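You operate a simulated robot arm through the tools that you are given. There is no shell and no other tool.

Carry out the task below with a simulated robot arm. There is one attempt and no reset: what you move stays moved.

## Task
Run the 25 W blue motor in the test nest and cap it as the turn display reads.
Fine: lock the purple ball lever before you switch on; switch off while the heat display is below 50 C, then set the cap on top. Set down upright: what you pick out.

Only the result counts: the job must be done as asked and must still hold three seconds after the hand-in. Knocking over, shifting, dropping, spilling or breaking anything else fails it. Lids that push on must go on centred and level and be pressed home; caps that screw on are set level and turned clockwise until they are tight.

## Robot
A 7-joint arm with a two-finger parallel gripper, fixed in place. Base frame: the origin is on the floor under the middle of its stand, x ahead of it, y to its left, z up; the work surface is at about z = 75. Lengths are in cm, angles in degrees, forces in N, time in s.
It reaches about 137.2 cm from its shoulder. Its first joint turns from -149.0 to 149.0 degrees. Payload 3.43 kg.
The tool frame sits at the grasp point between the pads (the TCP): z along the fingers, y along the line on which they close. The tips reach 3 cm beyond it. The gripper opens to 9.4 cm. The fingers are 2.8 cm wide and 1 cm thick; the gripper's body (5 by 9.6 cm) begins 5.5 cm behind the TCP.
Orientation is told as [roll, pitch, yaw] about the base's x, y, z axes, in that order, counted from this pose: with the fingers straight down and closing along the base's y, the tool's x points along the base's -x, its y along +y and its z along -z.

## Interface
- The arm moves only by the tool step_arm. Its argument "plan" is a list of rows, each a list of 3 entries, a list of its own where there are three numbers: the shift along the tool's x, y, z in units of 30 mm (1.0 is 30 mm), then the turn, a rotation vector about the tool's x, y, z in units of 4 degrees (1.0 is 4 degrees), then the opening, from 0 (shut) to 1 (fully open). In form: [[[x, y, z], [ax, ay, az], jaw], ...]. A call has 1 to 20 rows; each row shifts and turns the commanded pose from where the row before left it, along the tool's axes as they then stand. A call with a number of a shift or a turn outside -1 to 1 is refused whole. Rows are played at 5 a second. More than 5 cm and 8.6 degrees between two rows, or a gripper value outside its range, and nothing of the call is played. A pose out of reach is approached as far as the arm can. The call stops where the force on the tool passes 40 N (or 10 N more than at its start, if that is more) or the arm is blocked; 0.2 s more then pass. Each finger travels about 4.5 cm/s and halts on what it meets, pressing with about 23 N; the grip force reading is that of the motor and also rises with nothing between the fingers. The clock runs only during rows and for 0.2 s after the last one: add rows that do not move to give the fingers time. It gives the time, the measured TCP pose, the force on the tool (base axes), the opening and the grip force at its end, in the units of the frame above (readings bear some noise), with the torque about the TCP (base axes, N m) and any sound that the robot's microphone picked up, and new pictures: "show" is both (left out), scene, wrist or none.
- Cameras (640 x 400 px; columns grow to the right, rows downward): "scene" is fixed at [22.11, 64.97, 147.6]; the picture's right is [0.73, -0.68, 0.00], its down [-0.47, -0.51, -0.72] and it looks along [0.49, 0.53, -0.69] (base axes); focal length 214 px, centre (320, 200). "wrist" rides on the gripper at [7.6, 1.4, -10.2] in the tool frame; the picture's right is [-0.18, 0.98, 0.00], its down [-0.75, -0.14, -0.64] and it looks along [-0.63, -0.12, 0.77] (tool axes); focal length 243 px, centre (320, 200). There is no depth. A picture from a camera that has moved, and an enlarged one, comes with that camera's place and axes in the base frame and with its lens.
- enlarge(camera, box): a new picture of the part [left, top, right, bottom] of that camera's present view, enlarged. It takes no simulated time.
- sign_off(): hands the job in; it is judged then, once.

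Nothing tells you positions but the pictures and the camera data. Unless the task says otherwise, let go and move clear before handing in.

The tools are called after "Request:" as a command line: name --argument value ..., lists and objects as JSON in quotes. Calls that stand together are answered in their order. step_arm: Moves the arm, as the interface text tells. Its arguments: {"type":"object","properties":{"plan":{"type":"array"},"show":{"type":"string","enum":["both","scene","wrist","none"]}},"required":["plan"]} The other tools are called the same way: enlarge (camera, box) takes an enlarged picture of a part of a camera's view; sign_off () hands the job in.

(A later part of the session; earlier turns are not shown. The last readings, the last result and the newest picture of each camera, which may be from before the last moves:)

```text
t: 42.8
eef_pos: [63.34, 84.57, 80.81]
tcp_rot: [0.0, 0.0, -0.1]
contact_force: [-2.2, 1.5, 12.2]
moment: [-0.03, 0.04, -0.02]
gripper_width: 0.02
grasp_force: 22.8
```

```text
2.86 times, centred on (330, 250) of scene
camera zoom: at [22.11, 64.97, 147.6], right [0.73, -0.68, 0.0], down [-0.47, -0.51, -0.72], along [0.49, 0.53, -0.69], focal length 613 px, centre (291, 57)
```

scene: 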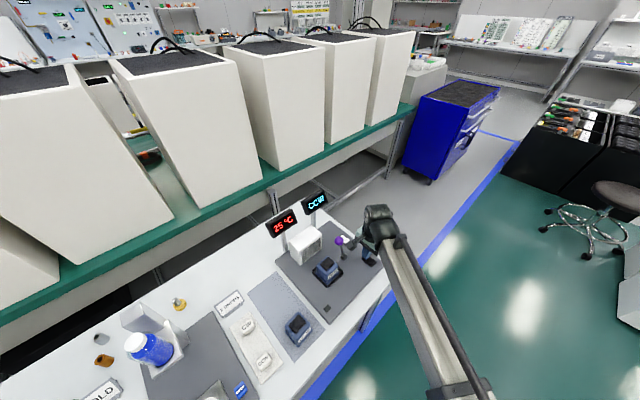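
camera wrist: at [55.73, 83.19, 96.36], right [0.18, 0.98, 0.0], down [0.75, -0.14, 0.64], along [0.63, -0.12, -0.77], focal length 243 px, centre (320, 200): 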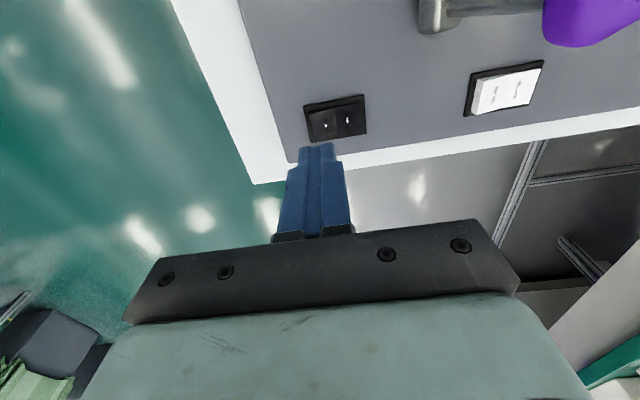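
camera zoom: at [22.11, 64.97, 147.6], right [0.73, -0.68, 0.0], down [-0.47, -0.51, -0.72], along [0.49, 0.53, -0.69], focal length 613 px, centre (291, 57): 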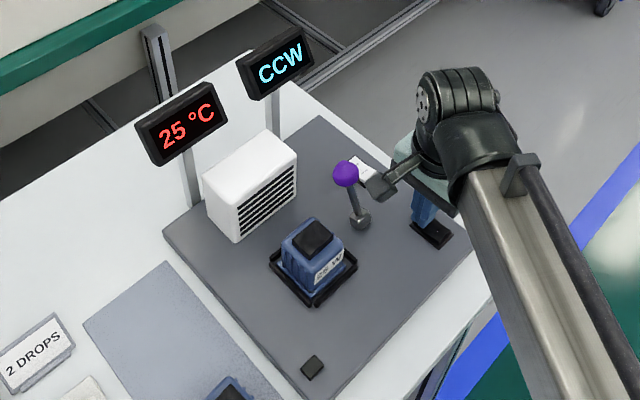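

The lamp went out — motor off at 25 °C with CCW held on the display. Lifting clear and confirming the switch position.

Request:
step_arm --plan '[[[0, 0, -0.6], [0, 0, 0], 0], [[0, 0, -0.9], [0, 0, 0], 0], [[0, 0, -0.9], [0, 0, 0], 0], [[0, 0, -0.9], [0, 0, 0], 0], [[0, 0, -0.9], [0, 0, 0], 0], [[0, 0, 0], [0, 0, 0], 0]]' --show "both"

Request:
enlarge --camera "scene" --box '[260, 180, 400, 320]'

Request:
enlarge --camera "scene" --box '[200, 280, 320, 400]'

```text
t: 44.2
eef_pos: [63.54, 84.69, 93.33]
tcp_rot: [0.0, 0.0, 0.0]
contact_force: [-0.1, -0.4, 0.1]
moment: [-0.01, -0.01, 0.02]
gripper_width: 0.01
grasp_force: 23.2
camera wrist: at [55.9, 86.1, 103.52], right [0.18, 0.98, 0.0], down [0.75, -0.14, 0.64], along [0.63, -0.12, -0.77], focal length 243 px, centre (320, 200)
```

scene: 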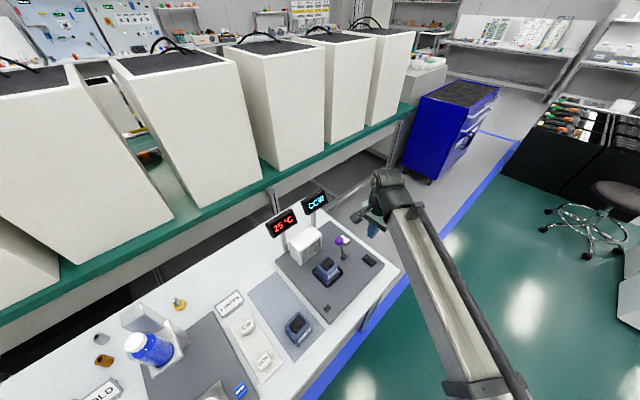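
wrist: 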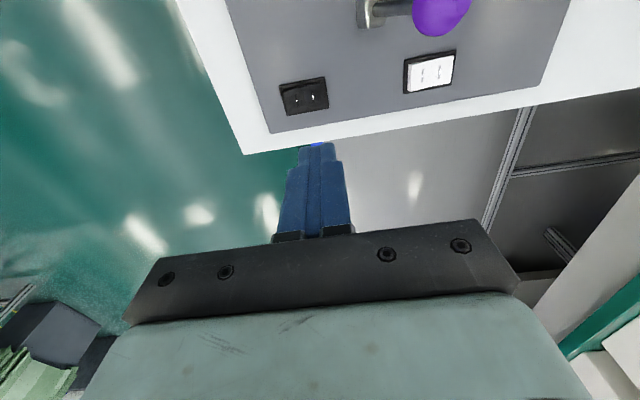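

```text
2.86 times, centred on (330, 250) of scene
camera zoom: at [22.11, 64.97, 147.6], right [0.73, -0.68, 0.0], down [-0.47, -0.51, -0.72], along [0.49, 0.53, -0.69], focal length 613 px, centre (291, 57)
```

zoom: 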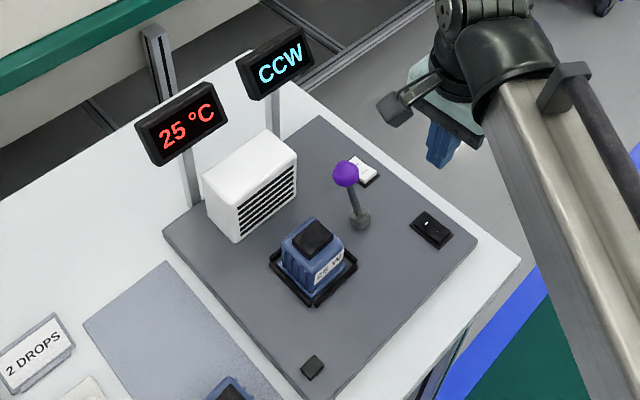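

```text
3.33 times, centred on (260, 340) of scene
camera zoom: at [22.11, 64.97, 147.6], right [0.73, -0.68, 0.0], down [-0.47, -0.51, -0.72], along [0.49, 0.53, -0.69], focal length 715 px, centre (520, -267)
```

zoom: 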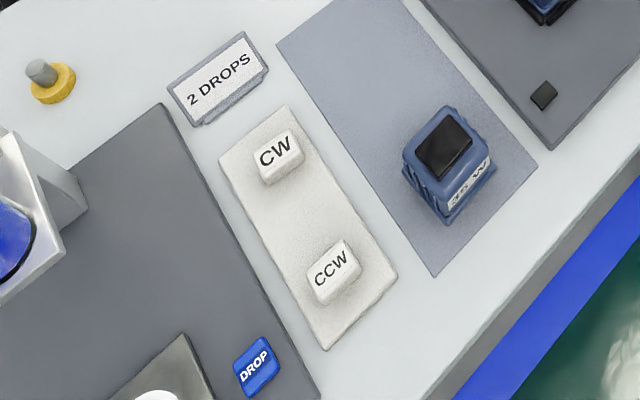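

Everything is as wanted: lever locked, motor off, CCW at 25 °C. Now heading to the CCW cap near (19, 83) for a near-vertical look.

Request:
step_arm --plan '[[[0.7, 0, -0.3], [0, 0, 0], 0.2], [[0.93, -0.04, -0.3], [0, 0, 0], 0.4], [[0.93, -0.04, -0.3], [0, 0, 0], 0.6], [[0.93, -0.04, 0], [0, 0, 0], 0.8], [[0.93, -0.04, 0], [0, 0, 0], 1], [[0.93, -0.04, 0], [0, 0, 0], 1], [[0.93, -0.04, 0], [0, 0, 0], 1], [[0.93, -0.04, 0], [0, 0, 0], 1], [[0.93, -0.04, 0], [0, 0, 0], 1], [[0.93, -0.04, 0], [0, 0, 0], 1], [[0.93, -0.04, 0], [0, 0, 0], 1], [[0.93, -0.04, 0], [0, 0, 0], 1], [[0.93, -0.04, 0], [0, 0, 0], 1], [[0.93, -0.04, 0], [0, 0, 0], 1], [[0.2, 0, 0], [0, 0, 0], 1], [[0, 0, 0], [0, 0, 0], 1], [[0, 0, 0], [0, 0, 0], 1]]' --show "both"

Request:
enlarge --camera "wrist" --box '[240, 0, 400, 100]'

```text
t: 47.8
eef_pos: [24.63, 82.91, 95.78]
tcp_rot: [0.0, 0.0, 0.0]
contact_force: [0.1, -0.3, -0.1]
moment: [0.0, -0.02, -0.02]
gripper_width: 9.38
grasp_force: 0.1
camera wrist: at [16.9, 84.44, 106.13], right [0.18, 0.98, 0.0], down [0.75, -0.14, 0.64], along [0.63, -0.12, -0.77], focal length 243 px, centre (320, 200)
```

scene: 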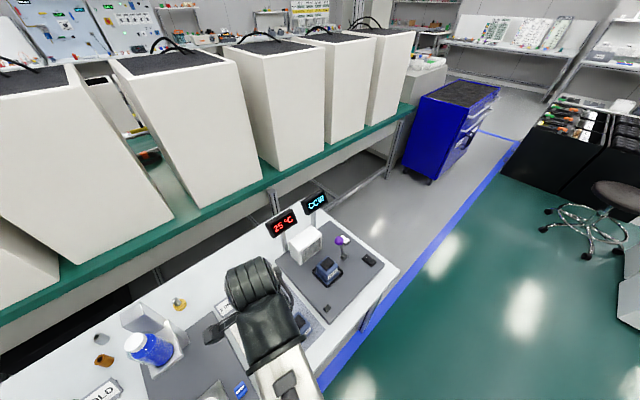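
wrist: 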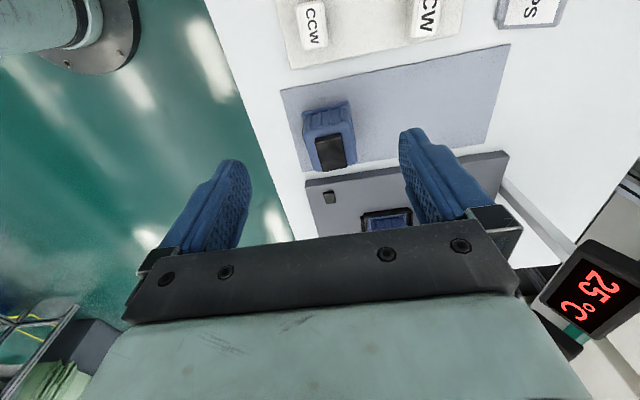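

```text
4.00 times, centred on (320, 50) of wrist
camera zoom: at [16.9, 84.44, 106.13], right [0.18, 0.98, 0.0], down [0.75, -0.14, 0.64], along [0.63, -0.12, -0.77], focal length 970 px, centre (320, 800)
```

zoom: 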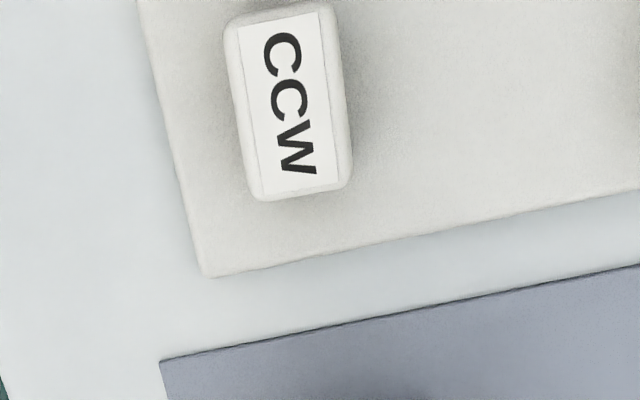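

The CCW cap is a ~3.6 × 2.3 cm block at (18.8, 83.4), yaw ≈ −3°, top near z 78.7. I'll align above it and descend partway.

Request:
step_arm --plan '[[[0.65, 0.05, 0.2], [0, 0, 0.75], 0.65], [[0.65, 0.05, 0.8], [0, 0, 0], 0.65], [[0.63, 0.05, 0.9], [0, 0, 0], 0.65], [[0, 0, 0.9], [0, 0, 0], 0.65], [[0, 0, 0.9], [0, 0, 0], 0.65], [[0, 0, 0], [0, 0, 0], 0.65], [[0, 0, 0], [0, 0, 0], 0.65]]' --show "both"

Request:
enlarge --camera "wrist" --box '[220, 60, 420, 230]'

```text
t: 49.4
eef_pos: [18.68, 83.17, 84.8]
tcp_rot: [0.0, 0.0, -3.0]
contact_force: [0.2, -0.1, -0.6]
moment: [-0.03, 0.03, -0.01]
gripper_width: 6.11
grasp_force: 0.0
camera wrist: at [11.08, 85.1, 95.09], right [0.24, 0.97, 0.0], down [0.75, -0.18, 0.64], along [0.62, -0.15, -0.77], focal length 243 px, centre (320, 200)
```

scene: 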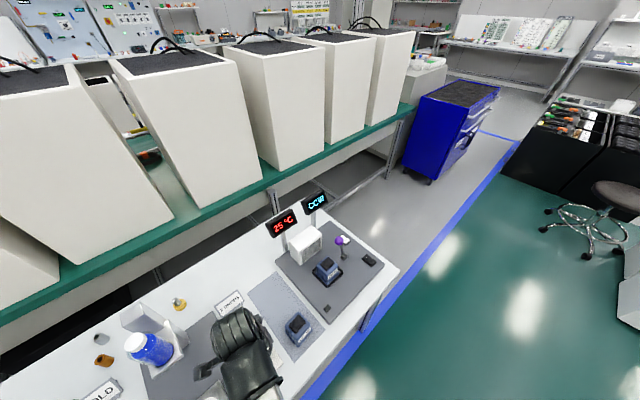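
wrist: 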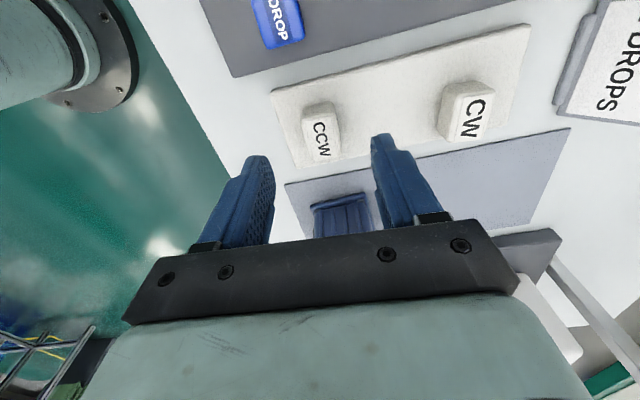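

```text
2.35 times, centred on (320, 145) of wrist
camera zoom: at [11.08, 85.1, 95.09], right [0.24, 0.97, 0.0], down [0.75, -0.18, 0.64], along [0.62, -0.15, -0.77], focal length 571 px, centre (320, 329)
```

zoom: 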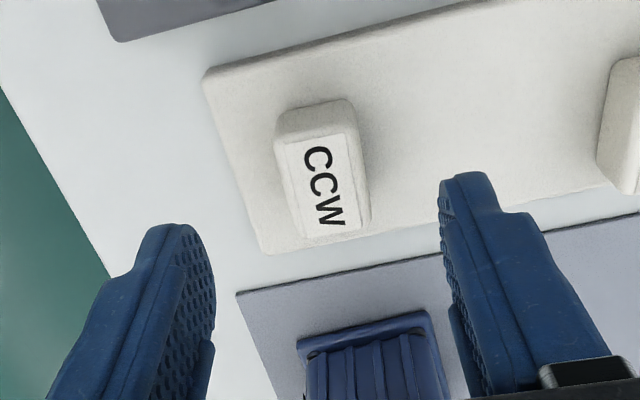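

Cap centre confirmed near (18.85, 83.35), top z ≈ 78.5. Small correction and descend to TCP z ≈ 79.7.

Request:
step_arm --plan '[[[-0.05, 0.05, 0.6], [0, 0, 0], 0.65], [[0, 0, 0.6], [0, 0, 0], 0.65], [[0, 0, 0.35], [0, 0, 0], 0.65], [[0, 0, 0.15], [0, 0, 0], 0.65], [[0, 0, 0], [0, 0, 0], 0.65], [[0, 0, 0], [0, 0, 0], 0.65]]' --show "both"

Request:
enlarge --camera "wrist" --box '[220, 100, 420, 240]'

```text
t: 50.8
eef_pos: [18.77, 83.46, 79.58]
tcp_rot: [0.0, 0.0, -3.0]
contact_force: [-0.2, -0.2, -0.1]
moment: [0.03, 0.02, -0.02]
gripper_width: 6.09
grasp_force: 0.0
camera wrist: at [11.28, 85.33, 89.94], right [0.24, 0.97, 0.0], down [0.75, -0.18, 0.64], along [0.62, -0.15, -0.77], focal length 243 px, centre (320, 200)
```

scene: 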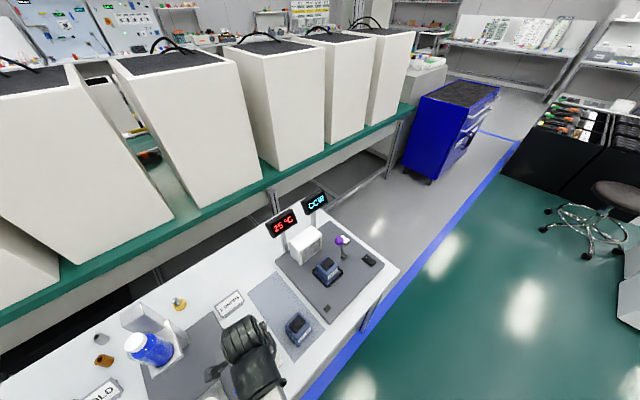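
wrist: 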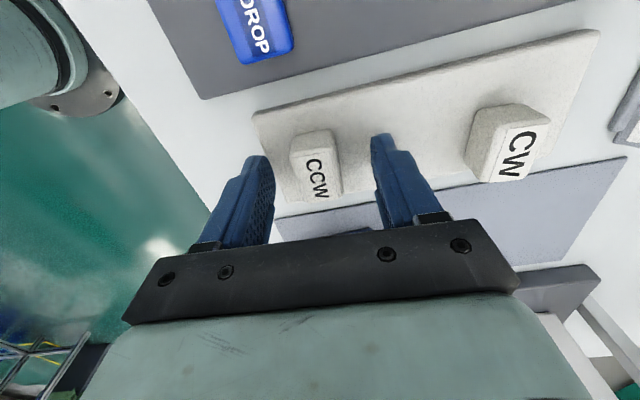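

```text
2.86 times, centred on (320, 170) of wrist
camera zoom: at [11.28, 85.33, 89.94], right [0.24, 0.97, 0.0], down [0.75, -0.18, 0.64], along [0.62, -0.15, -0.77], focal length 693 px, centre (320, 286)
```

zoom: 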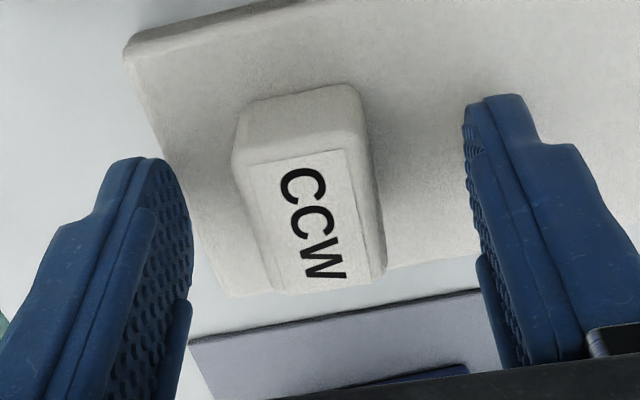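

Cap sits between the fingers with clearance. Nudging −1 mm in y and closing.

Request:
step_arm --plan '[[[0, -0.04, 0], [0, 0, 0], 0.65], [[0, 0, 0], [0, 0, 0], 0.1], [[0, 0, 0], [0, 0, 0], 0.1], [[0, 0, 0], [0, 0, 0], 0.1], [[0, 0, 0], [0, 0, 0], 0.1], [[0, 0, 0], [0, 0, 0], 0.1]]' --show "wrist"

Request:
enlarge --camera "wrist" --box '[220, 100, 420, 240]'

```text
t: 52.2
eef_pos: [18.72, 83.53, 79.61]
tcp_rot: [0.0, 0.0, -3.0]
contact_force: [-0.5, -0.2, 2.0]
moment: [-0.03, 0.03, 0.04]
gripper_width: 2.46
grasp_force: 22.6
camera wrist: at [11.29, 85.29, 89.93], right [0.24, 0.97, 0.0], down [0.75, -0.18, 0.64], along [0.62, -0.15, -0.77], focal length 243 px, centre (320, 200)
```

wrist: 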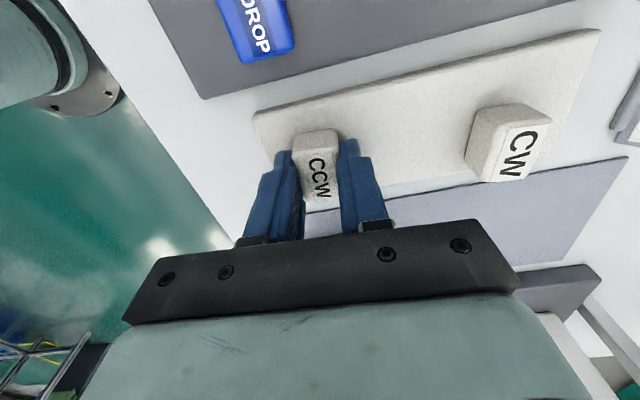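

```text
2.86 times, centred on (320, 170) of wrist
camera zoom: at [11.29, 85.29, 89.93], right [0.24, 0.97, 0.0], down [0.75, -0.18, 0.64], along [0.62, -0.15, -0.77], focal length 693 px, centre (320, 286)
```

zoom: 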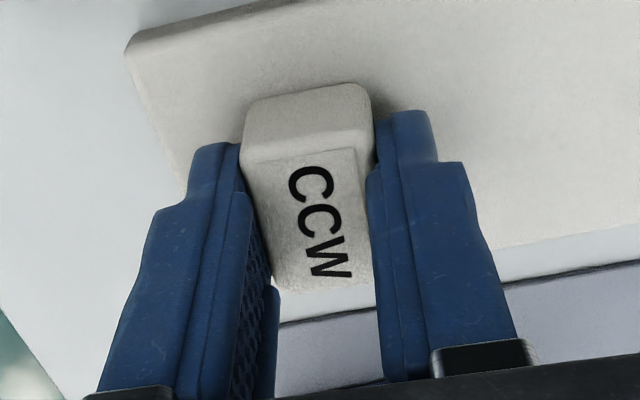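

Cap gripped at 2.46 cm. Lifting straight up and checking hold.

Request:
step_arm --plan '[[[0, 0, -0.2], [0, 0, 0], 0.1], [[0, 0, -0.5], [0, 0, 0], 0.1], [[0, 0, -0.8], [0, 0, 0], 0.1], [[0, 0, -0.9], [0, 0, -0.75], 0.1], [[0, 0, -0.9], [0, 0, 0], 0.1], [[0, 0, -0.9], [0, 0, 0], 0.1], [[0, 0, -0.9], [0, 0, 0], 0.1], [[0, 0, -0.6], [0, 0, 0], 0.1], [[0, 0, 0], [0, 0, 0], 0.1]]' --show "both"

Request:
enlarge --camera "wrist" --box '[220, 100, 420, 240]'

```text
t: 54.2
eef_pos: [18.91, 83.73, 96.83]
tcp_rot: [0.0, 0.0, 0.0]
contact_force: [-0.3, 0.5, -0.6]
moment: [-0.01, -0.01, -0.02]
gripper_width: 2.49
grasp_force: 23.0
camera wrist: at [11.4, 85.21, 107.09], right [0.18, 0.98, 0.0], down [0.75, -0.14, 0.64], along [0.63, -0.12, -0.77], focal length 243 px, centre (320, 200)
```

scene: 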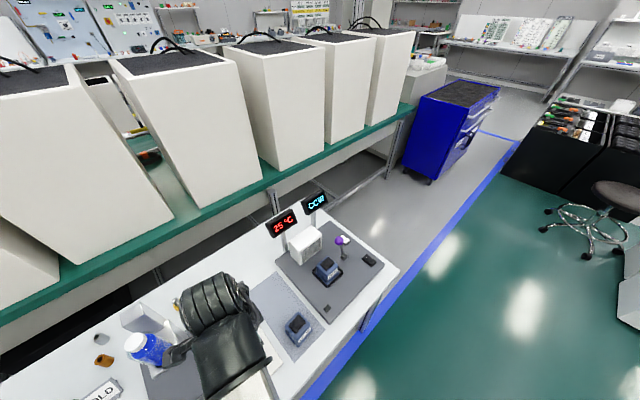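
wrist: 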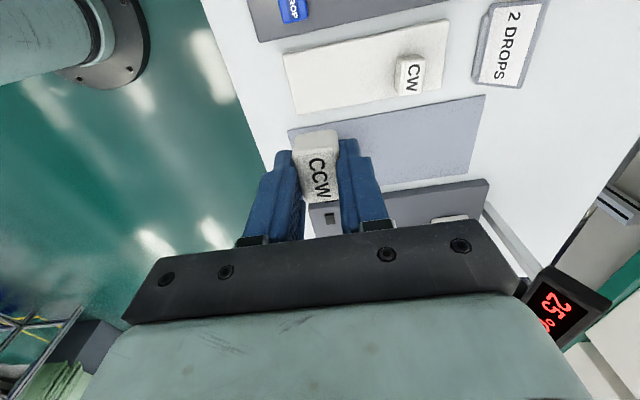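

```text
2.86 times, centred on (320, 170) of wrist
camera zoom: at [11.4, 85.21, 107.09], right [0.18, 0.98, 0.0], down [0.75, -0.14, 0.64], along [0.63, -0.12, -0.77], focal length 693 px, centre (320, 286)
```

zoom: 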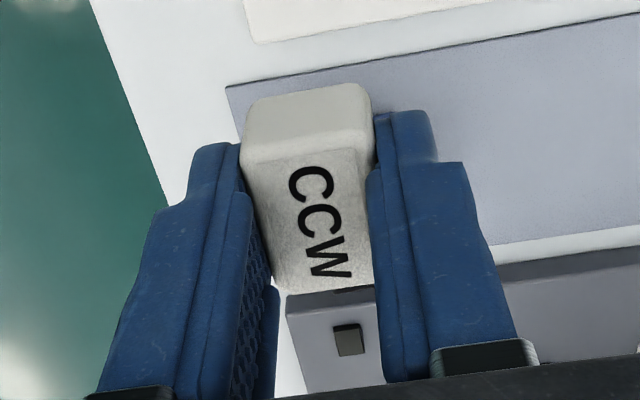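

The cap is held level and centred at the TCP. I'll carry it past the nest at height to take a near-vertical look at the motor's top pad.

Request:
step_arm --plan '[[[-0.9, 0.16, 0], [0, 0, 0], 0.1], [[-0.9, 0.16, 0], [0, 0, 0], 0.1], [[-0.9, 0.16, 0], [0, 0, 0], 0.1], [[-0.9, 0.16, 0], [0, 0, 0], 0.1], [[-0.9, 0.16, 0], [0, 0, 0], 0.1], [[-0.9, 0.16, 0], [0, 0, 0], 0.1], [[-0.9, 0.16, 0], [0, 0, 0], 0.1], [[-0.9, 0.16, 0], [0, 0, 0], 0.1], [[-0.9, 0.16, 0], [0, 0, 0], 0.1], [[-0.9, 0.16, 0], [0, 0, 0], 0.1], [[-0.9, 0.16, 0], [0, 0, 0], 0.1], [[-0.9, 0.16, 0], [0, 0, 0], 0.1], [[-0.9, 0.16, 0], [0, 0, 0], 0.1], [[0, 0, 0], [0, 0, 0], 0.1], [[0, 0, 0], [0, 0, 0], 0.1]]' --show "both"

Request:
enlarge --camera "wrist" --box '[240, 0, 400, 100]'

```text
t: 57.4
eef_pos: [53.96, 89.96, 96.99]
tcp_rot: [0.2, 0.1, -0.1]
contact_force: [1.1, 0.0, -0.9]
moment: [0.02, -0.03, 0.02]
gripper_width: 2.48
grasp_force: 23.3
camera wrist: at [46.35, 91.53, 107.17], right [0.18, 0.98, 0.0], down [0.75, -0.14, 0.64], along [0.63, -0.12, -0.77], focal length 243 px, centre (320, 200)
```

scene: 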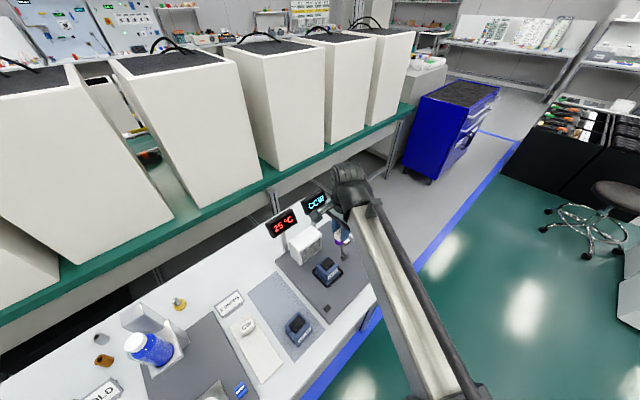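
wrist: 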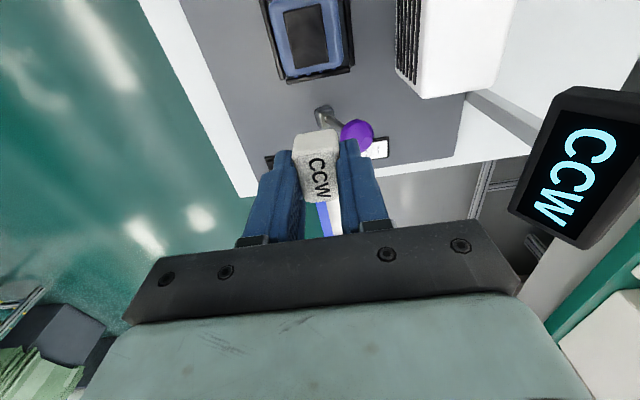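

```text
4.00 times, centred on (320, 50) of wrist
camera zoom: at [46.35, 91.53, 107.17], right [0.18, 0.98, 0.0], down [0.75, -0.14, 0.64], along [0.63, -0.12, -0.77], focal length 970 px, centre (320, 800)
```

zoom: 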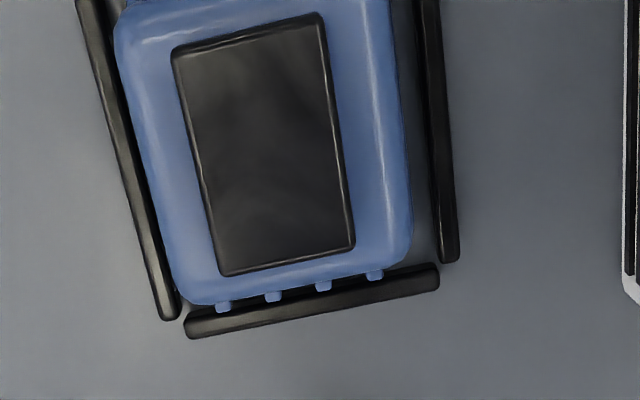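

The pad centre in the nest is (48.85, 89.95), yaw 0. Moving back over it and lowering the cap to just above the pad.

Request:
step_arm --plan '[[[0.6, 0, 0], [0, 0, 0], 0.1], [[0.6, 0.01, 0], [0, 0, 0], 0.1], [[0.5, 0, 0], [0, 0, 0], 0.1], [[0, 0, 0.7], [0, 0, 0], 0.1], [[0, 0, 0.8], [0, 0, 0], 0.1], [[0, 0, 0.7], [0, 0, 0], 0.1], [[0, 0, 0.4], [0, 0, 0], 0.1], [[0, 0, 0], [0, 0, 0], 0.1], [[0, 0, 0], [0, 0, 0], 0.1]]' --show "both"

Request:
enlarge --camera "wrist" --box '[220, 90, 420, 240]'

Request:
enlarge --camera "scene" --box '[280, 220, 380, 300]'

```text
t: 59.4
eef_pos: [48.62, 90.02, 89.06]
tcp_rot: [0.0, 0.0, 0.0]
contact_force: [-0.3, 0.1, -0.2]
moment: [0.02, 0.01, 0.0]
gripper_width: 2.48
grasp_force: 23.2
camera wrist: at [41.07, 91.44, 99.27], right [0.18, 0.98, 0.0], down [0.75, -0.14, 0.64], along [0.63, -0.12, -0.77], focal length 243 px, centre (320, 200)
```

scene: 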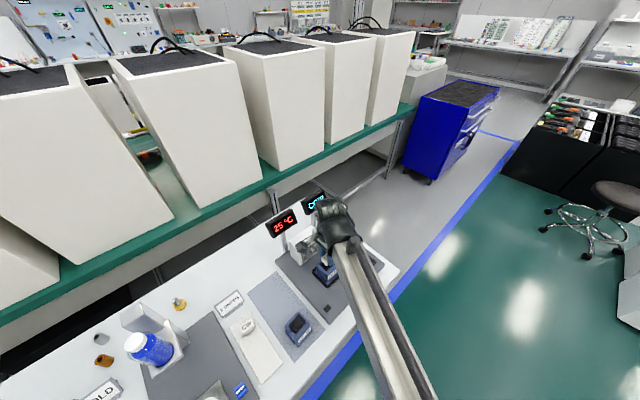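
wrist: 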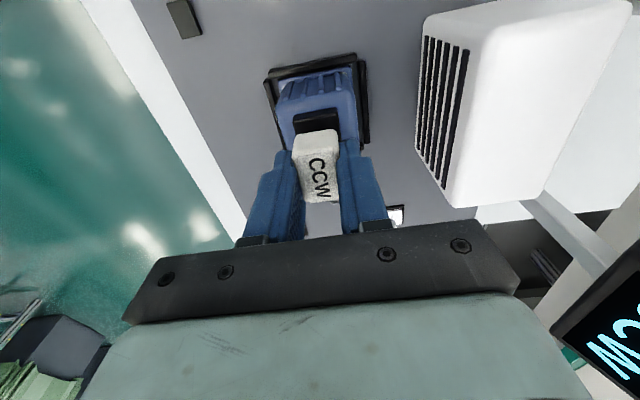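

```text
2.67 times, centred on (320, 165) of wrist
camera zoom: at [41.07, 91.44, 99.27], right [0.18, 0.98, 0.0], down [0.75, -0.14, 0.64], along [0.63, -0.12, -0.77], focal length 647 px, centre (320, 293)
```

zoom: 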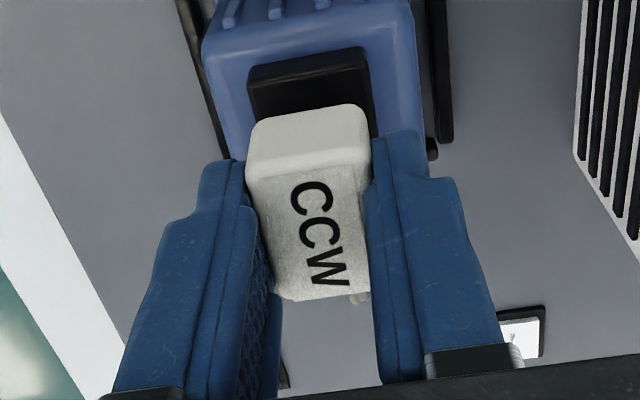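

```text
5.00 times, centred on (330, 260) of scene
camera zoom: at [22.11, 64.97, 147.6], right [0.73, -0.68, 0.0], down [-0.47, -0.51, -0.72], along [0.49, 0.53, -0.69], focal length 1072 px, centre (270, -100)
```

zoom: 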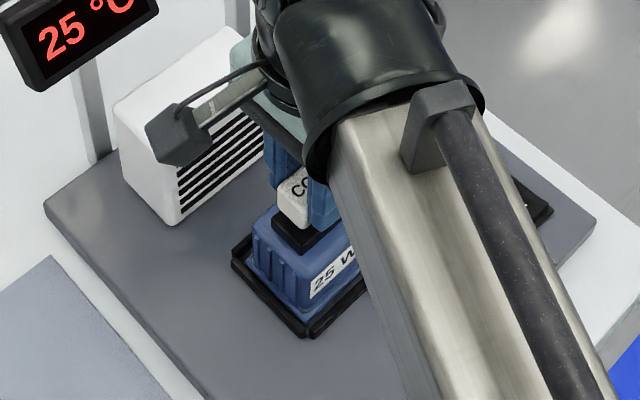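

The cap is a couple of cm above the pad. I'll lower a bit and re-read the position.

Request:
step_arm --plan '[[[0, 0, 0.3], [0, 0, 0], 0.1], [[0, 0, 0], [0, 0, 0], 0.1], [[0, 0, 0], [0, 0, 0], 0.1]]' --show "none"

Request:
step_arm --plan '[[[0, 0, 0], [0, 0, 0], 0.1]]' --show "none"

Request:
step_arm --plan '[[[0, 0, 0], [0, 0, 0], 0.1]]' --show "wrist"

Request:
enlarge --camera "wrist" --box '[220, 90, 420, 240]'

Request:
enlarge --camera "scene" --box '[300, 240, 360, 288]'

```text
t: 60.2
eef_pos: [48.56, 89.95, 88.26]
tcp_rot: [0.0, 0.1, 0.0]
contact_force: [-0.8, 0.1, -0.2]
moment: [-0.01, -0.05, 0.0]
gripper_width: 2.47
grasp_force: 23.1
```

```text
t: 60.6
eef_pos: [48.63, 90.05, 88.17]
tcp_rot: [0.0, 0.0, 0.0]
contact_force: [0.0, 0.3, -0.1]
moment: [0.03, 0.04, 0.03]
gripper_width: 2.45
grasp_force: 22.8
```

```text
t: 61.0
eef_pos: [48.69, 89.99, 88.15]
tcp_rot: [0.0, 0.1, 0.0]
contact_force: [0.0, -0.6, -0.8]
moment: [-0.01, 0.02, -0.01]
gripper_width: 2.48
grasp_force: 23.9
camera wrist: at [41.05, 91.44, 98.49], right [0.18, 0.98, 0.0], down [0.75, -0.14, 0.64], along [0.63, -0.12, -0.77], focal length 243 px, centre (320, 200)
```

wrist: 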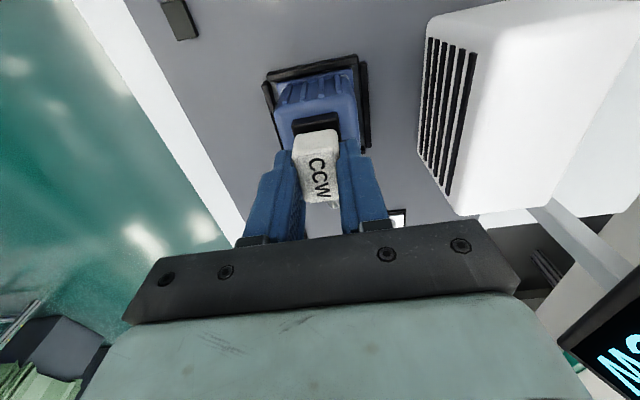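

```text
2.67 times, centred on (320, 165) of wrist
camera zoom: at [41.05, 91.44, 98.49], right [0.18, 0.98, 0.0], down [0.75, -0.14, 0.64], along [0.63, -0.12, -0.77], focal length 647 px, centre (320, 293)
```

zoom: 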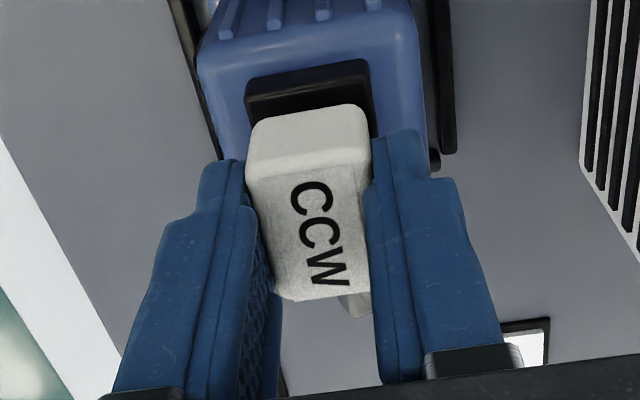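

```text
8.33 times, centred on (330, 264) of scene
camera zoom: at [22.11, 64.97, 147.6], right [0.73, -0.68, 0.0], down [-0.47, -0.51, -0.72], along [0.49, 0.53, -0.69], focal length 1787 px, centre (237, -333)
```

zoom: 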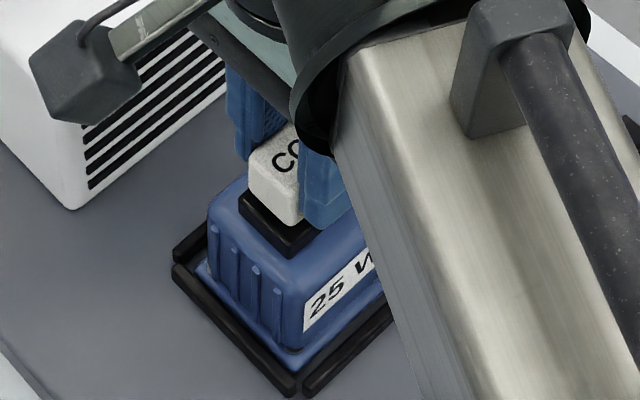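

Position readings average x ≈ 48.63, so I'll shift +1.5 mm in x and then lower gently toward contact.

Request:
step_arm --plan '[[[-0.055, -0.01, 0], [0, 0, 0], 0.1], [[0, 0, 0.15], [0, 0, 0], 0.1], [[0, 0, 0.1], [0, 0, 0], 0.1], [[0, 0, 0], [0, 0, 0], 0.1]]' --show "wrist"

Request:
enlarge --camera "wrist" --box '[250, 70, 390, 220]'

Request:
enlarge --camera "scene" --box '[300, 240, 360, 288]'

```text
t: 62.0
eef_pos: [49.0, 89.92, 87.63]
tcp_rot: [0.1, 0.0, 0.0]
contact_force: [-5.0, 3.9, 26.2]
moment: [0.08, 0.21, 0.01]
gripper_width: 2.46
grasp_force: 23.1
camera wrist: at [41.35, 91.29, 97.89], right [0.18, 0.98, 0.0], down [0.75, -0.14, 0.64], along [0.63, -0.12, -0.77], focal length 243 px, centre (320, 200)
```

wrist: 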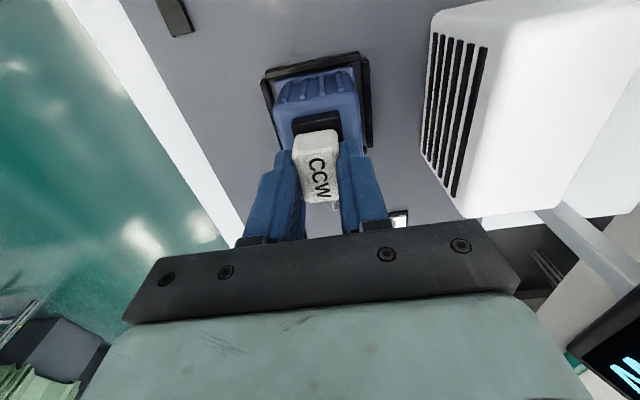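

```text
2.67 times, centred on (320, 145) of wrist
camera zoom: at [41.35, 91.29, 97.89], right [0.18, 0.98, 0.0], down [0.75, -0.14, 0.64], along [0.63, -0.12, -0.77], focal length 647 px, centre (320, 347)
```

zoom: 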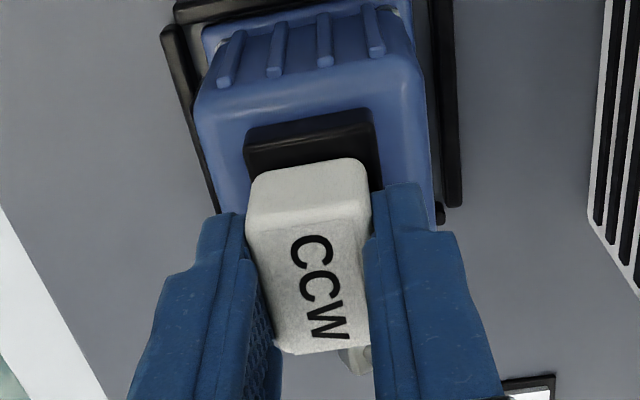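

```text
8.33 times, centred on (330, 264) of scene
camera zoom: at [22.11, 64.97, 147.6], right [0.73, -0.68, 0.0], down [-0.47, -0.51, -0.72], along [0.49, 0.53, -0.69], focal length 1787 px, centre (237, -333)
```

zoom: 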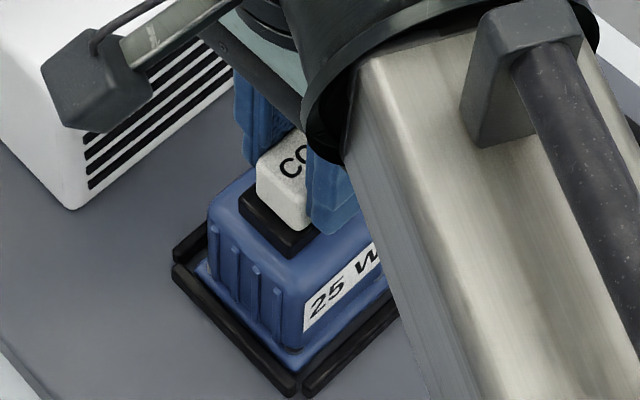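

Contact already (26 N) at z = 87.6. Before releasing I'll check centring and levelness closely.

Request:
enlarge --camera "wrist" --box '[285, 100, 355, 150]'

Request:
enlarge --camera "scene" --box '[318, 252, 346, 274]'

```text
8.00 times, centred on (320, 125) of wrist
camera zoom: at [41.35, 91.29, 97.89], right [0.18, 0.98, 0.0], down [0.75, -0.14, 0.64], along [0.63, -0.12, -0.77], focal length 1941 px, centre (320, 800)
```

zoom: 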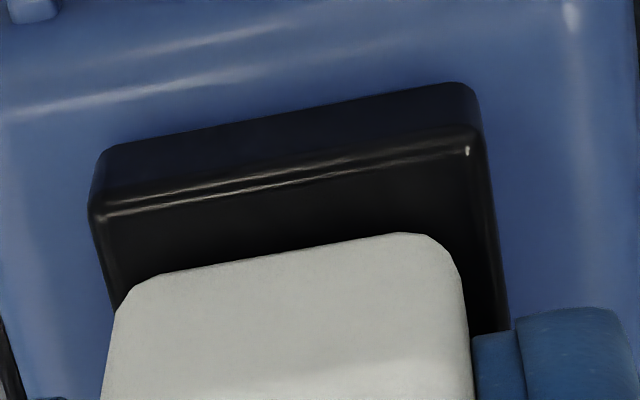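

```text
16.00 times, centred on (332, 263) of scene
camera zoom: at [22.11, 64.97, 147.6], right [0.73, -0.68, 0.0], down [-0.47, -0.51, -0.72], along [0.49, 0.53, -0.69], focal length 3432 px, centre (128, -808)
```

zoom: 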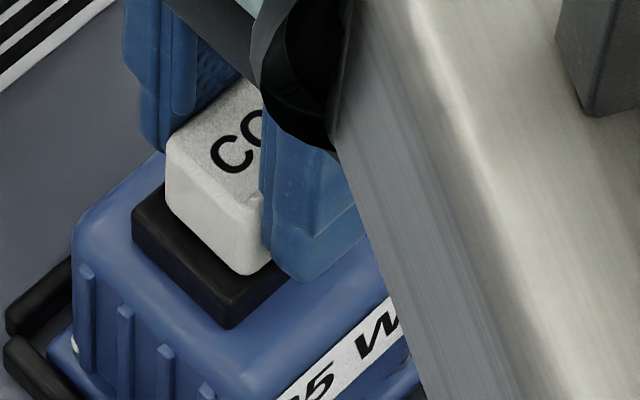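

The cap is resting about 0.3–0.4 cm too far in +x relative to the pad. I'll lift off slightly, shift back −x, and re-check before setting it.

Request:
step_arm --plan '[[[0, 0, -0.2], [0, 0, 0], 0.1], [[0, 0, -0.1], [0, 0, 0], 0.1], [[0.1, 0, 0], [0, 0, 0], 0.1], [[0, 0, 0], [0, 0, 0], 0.1], [[0, 0, 0], [0, 0, 0], 0.1]]' --show "wrist"

Request:
enlarge --camera "wrist" --box '[285, 100, 355, 150]'

Request:
enlarge --camera "scene" --box '[310, 245, 350, 277]'

```text
t: 63.2
eef_pos: [48.74, 89.95, 88.35]
tcp_rot: [0.0, 0.0, 0.0]
contact_force: [0.3, -0.1, 0.8]
moment: [0.03, -0.02, 0.01]
gripper_width: 2.46
grasp_force: 23.1
camera wrist: at [41.08, 91.37, 98.64], right [0.18, 0.98, 0.0], down [0.75, -0.14, 0.64], along [0.63, -0.12, -0.77], focal length 243 px, centre (320, 200)
```

wrist: 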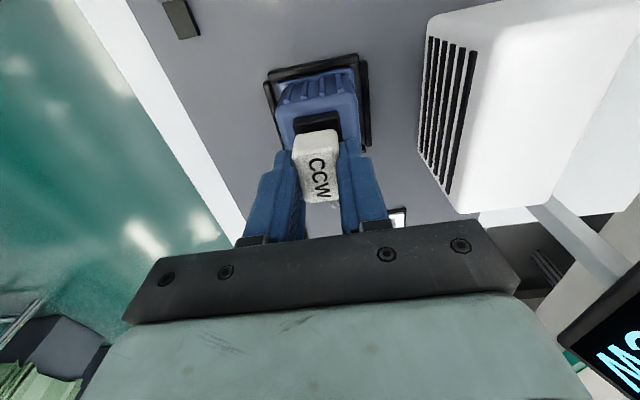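

```text
8.00 times, centred on (320, 125) of wrist
camera zoom: at [41.08, 91.37, 98.64], right [0.18, 0.98, 0.0], down [0.75, -0.14, 0.64], along [0.63, -0.12, -0.77], focal length 1941 px, centre (320, 800)
```

zoom: 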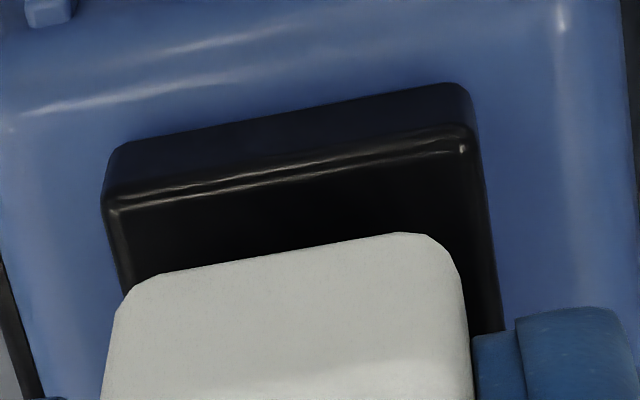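

```text
12.50 times, centred on (330, 261) of scene
camera zoom: at [22.11, 64.97, 147.6], right [0.73, -0.68, 0.0], down [-0.47, -0.51, -0.72], along [0.49, 0.53, -0.69], focal length 2681 px, centre (195, -562)
```

zoom: 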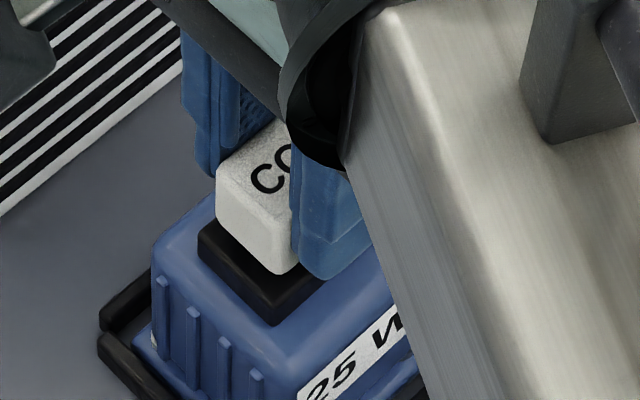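

Now the cap's near-edge margin on the pad matches a centred placement. Lowering in tiny steps to contact.

Request:
step_arm --plan '[[[0.02, 0.01, 0.1], [0, 0, 0], 0.1], [[0, 0, 0.06], [0, 0, 0], 0.1], [[0, 0, 0], [0, 0, 0], 0.1]]' --show "none"

```text
t: 64.0
eef_pos: [48.75, 89.89, 87.74]
tcp_rot: [-0.1, 0.0, 0.0]
contact_force: [0.1, -0.1, 0.1]
moment: [0.0, -0.02, 0.02]
gripper_width: 2.46
grasp_force: 23.6
```

Request:
step_arm --plan '[[[0, 0, 0.04], [0, 0, 0], 0.1], [[0, 0, 0], [0, 0, 0], 0.1]]' --show "wrist"

Request:
enlarge --camera "wrist" --box '[285, 100, 355, 150]'

Request:
enlarge --camera "scene" --box '[310, 245, 350, 277]'

```text
t: 64.6
eef_pos: [48.72, 89.87, 87.79]
tcp_rot: [0.0, 0.0, 0.0]
contact_force: [0.8, 0.0, -0.6]
moment: [-0.01, 0.01, -0.05]
gripper_width: 2.49
grasp_force: 22.9
camera wrist: at [41.06, 91.38, 98.03], right [0.18, 0.98, 0.0], down [0.75, -0.14, 0.64], along [0.63, -0.12, -0.77], focal length 243 px, centre (320, 200)
```

wrist: 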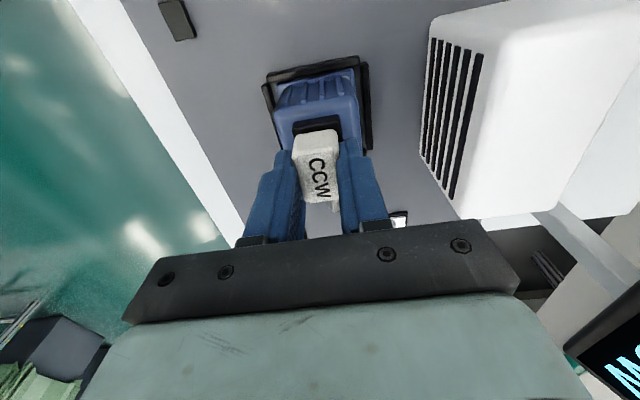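

```text
8.00 times, centred on (320, 125) of wrist
camera zoom: at [41.06, 91.38, 98.03], right [0.18, 0.98, 0.0], down [0.75, -0.14, 0.64], along [0.63, -0.12, -0.77], focal length 1941 px, centre (320, 800)
```

zoom: 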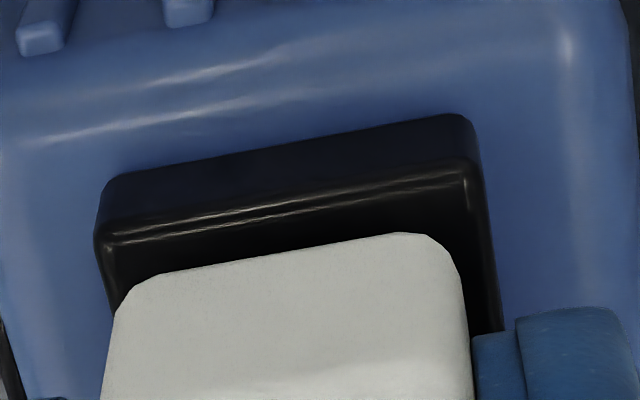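

```text
12.50 times, centred on (330, 261) of scene
camera zoom: at [22.11, 64.97, 147.6], right [0.73, -0.68, 0.0], down [-0.47, -0.51, -0.72], along [0.49, 0.53, -0.69], focal length 2681 px, centre (195, -562)
```

zoom: 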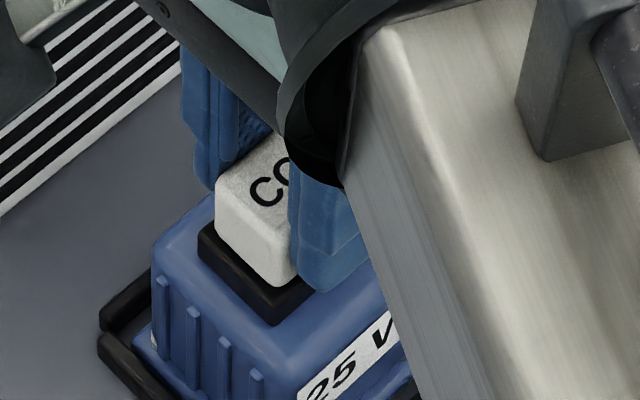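

No contact yet; near margin is shrinking consistently. Continue lowering in ~1 mm steps.

Request:
step_arm --plan '[[[0, 0, 0.04], [0, 0, 0], 0.1], [[0, 0, 0], [0, 0, 0], 0.1]]' --show "none"

Request:
step_arm --plan '[[[0, 0, 0.04], [0, 0, 0], 0.1], [[0, 0, 0], [0, 0, 0], 0.1]]' --show "none"

```text
t: 65.2
eef_pos: [48.74, 89.82, 87.62]
tcp_rot: [0.0, 0.0, 0.0]
contact_force: [0.2, 0.1, 0.4]
moment: [0.03, 0.0, 0.01]
gripper_width: 2.47
grasp_force: 22.8
```

```text
t: 65.8
eef_pos: [48.7, 89.86, 87.66]
tcp_rot: [0.1, 0.0, 0.1]
contact_force: [-0.2, 3.9, 17.6]
moment: [0.05, 0.04, -0.02]
gripper_width: 2.47
grasp_force: 22.9
```

Contact (≈18 N) at z ≈ 87.6. Checking centring before release.

Request:
step_arm --plan '[[[0, 0, 0], [0, 0, 0], 0.1]]' --show "wrist"

Request:
enlarge --camera "wrist" --box '[280, 100, 360, 160]'

Request:
enlarge --camera "scene" --box '[310, 245, 350, 277]'

```text
t: 66.2
eef_pos: [48.69, 89.89, 87.64]
tcp_rot: [0.1, 0.1, -0.1]
contact_force: [0.6, 3.8, 23.1]
moment: [0.1, 0.01, 0.0]
gripper_width: 2.48
grasp_force: 23.2
camera wrist: at [41.09, 91.31, 97.87], right [0.18, 0.98, 0.0], down [0.75, -0.14, 0.64], along [0.63, -0.12, -0.77], focal length 243 px, centre (320, 200)
```

wrist: 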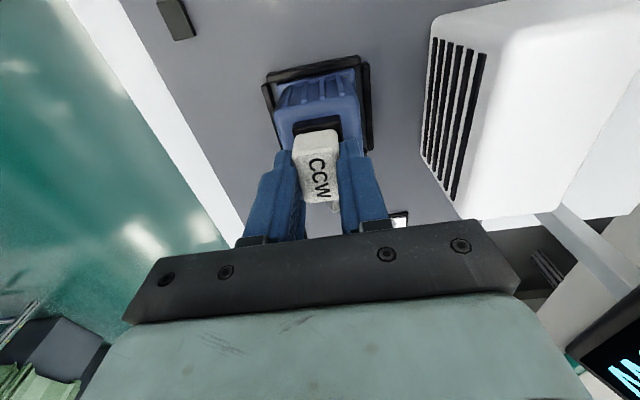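

```text
6.67 times, centred on (320, 130) of wrist
camera zoom: at [41.09, 91.31, 97.87], right [0.18, 0.98, 0.0], down [0.75, -0.14, 0.64], along [0.63, -0.12, -0.77], focal length 1618 px, centre (320, 667)
```

zoom: 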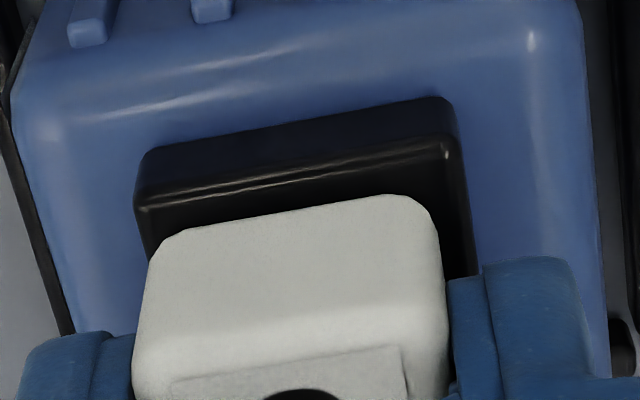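

```text
12.50 times, centred on (330, 261) of scene
camera zoom: at [22.11, 64.97, 147.6], right [0.73, -0.68, 0.0], down [-0.47, -0.51, -0.72], along [0.49, 0.53, -0.69], focal length 2681 px, centre (195, -562)
```

zoom: 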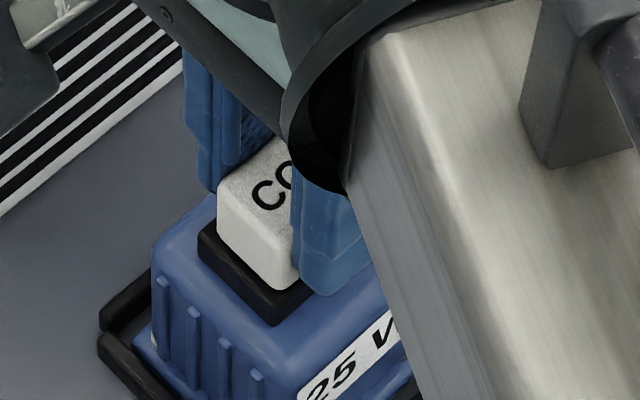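

The cap is ~1 mm toward −y and ~1 mm toward +x of pad centre. I'll lift slightly, trim it, and set it again.

Request:
step_arm --plan '[[[0, 0, -0.16], [0, 0, 0], 0.1], [[0.025, 0.035, 0], [0, 0, 0], 0.1], [[0, 0, 0], [0, 0, 0], 0.1], [[0, 0, 0.1], [0, 0, 0], 0.1], [[0, 0, 0], [0, 0, 0], 0.1]]' --show "none"

Request:
step_arm --plan '[[[0, 0, 0.04], [0, 0, 0], 0.1], [[0, 0, 0], [0, 0, 0], 0.1]]' --show "wrist"

Request:
enlarge --camera "wrist" --box '[280, 100, 360, 160]'

```text
t: 67.4
eef_pos: [48.59, 89.92, 87.59]
tcp_rot: [0.0, 0.0, 0.0]
contact_force: [0.1, -0.9, 7.4]
moment: [-0.05, 0.02, 0.03]
gripper_width: 2.48
grasp_force: 22.8
```

```text
t: 68.0
eef_pos: [48.54, 89.87, 87.53]
tcp_rot: [0.1, 0.0, 0.0]
contact_force: [-1.4, -0.5, 19.0]
moment: [-0.05, 0.02, 0.01]
gripper_width: 2.48
grasp_force: 23.1
camera wrist: at [41.0, 91.37, 97.86], right [0.18, 0.98, 0.0], down [0.75, -0.14, 0.64], along [0.63, -0.12, -0.77], focal length 243 px, centre (320, 200)
```

wrist: 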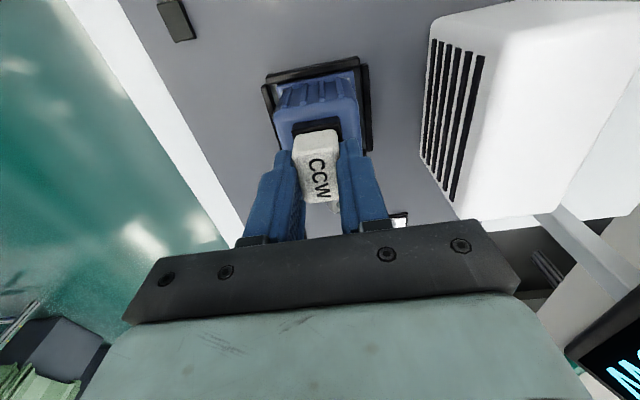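

```text
6.67 times, centred on (320, 130) of wrist
camera zoom: at [41.0, 91.37, 97.86], right [0.18, 0.98, 0.0], down [0.75, -0.14, 0.64], along [0.63, -0.12, -0.77], focal length 1618 px, centre (320, 667)
```

zoom: 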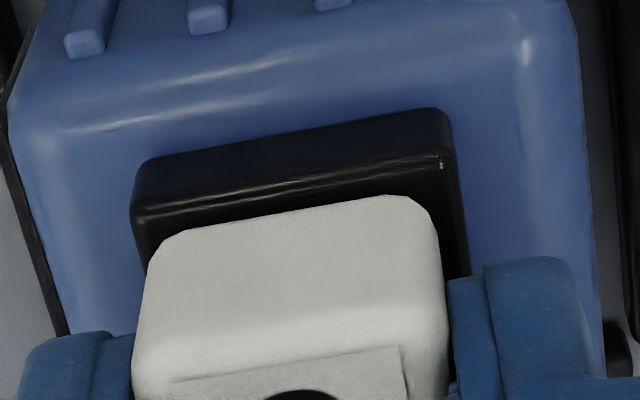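

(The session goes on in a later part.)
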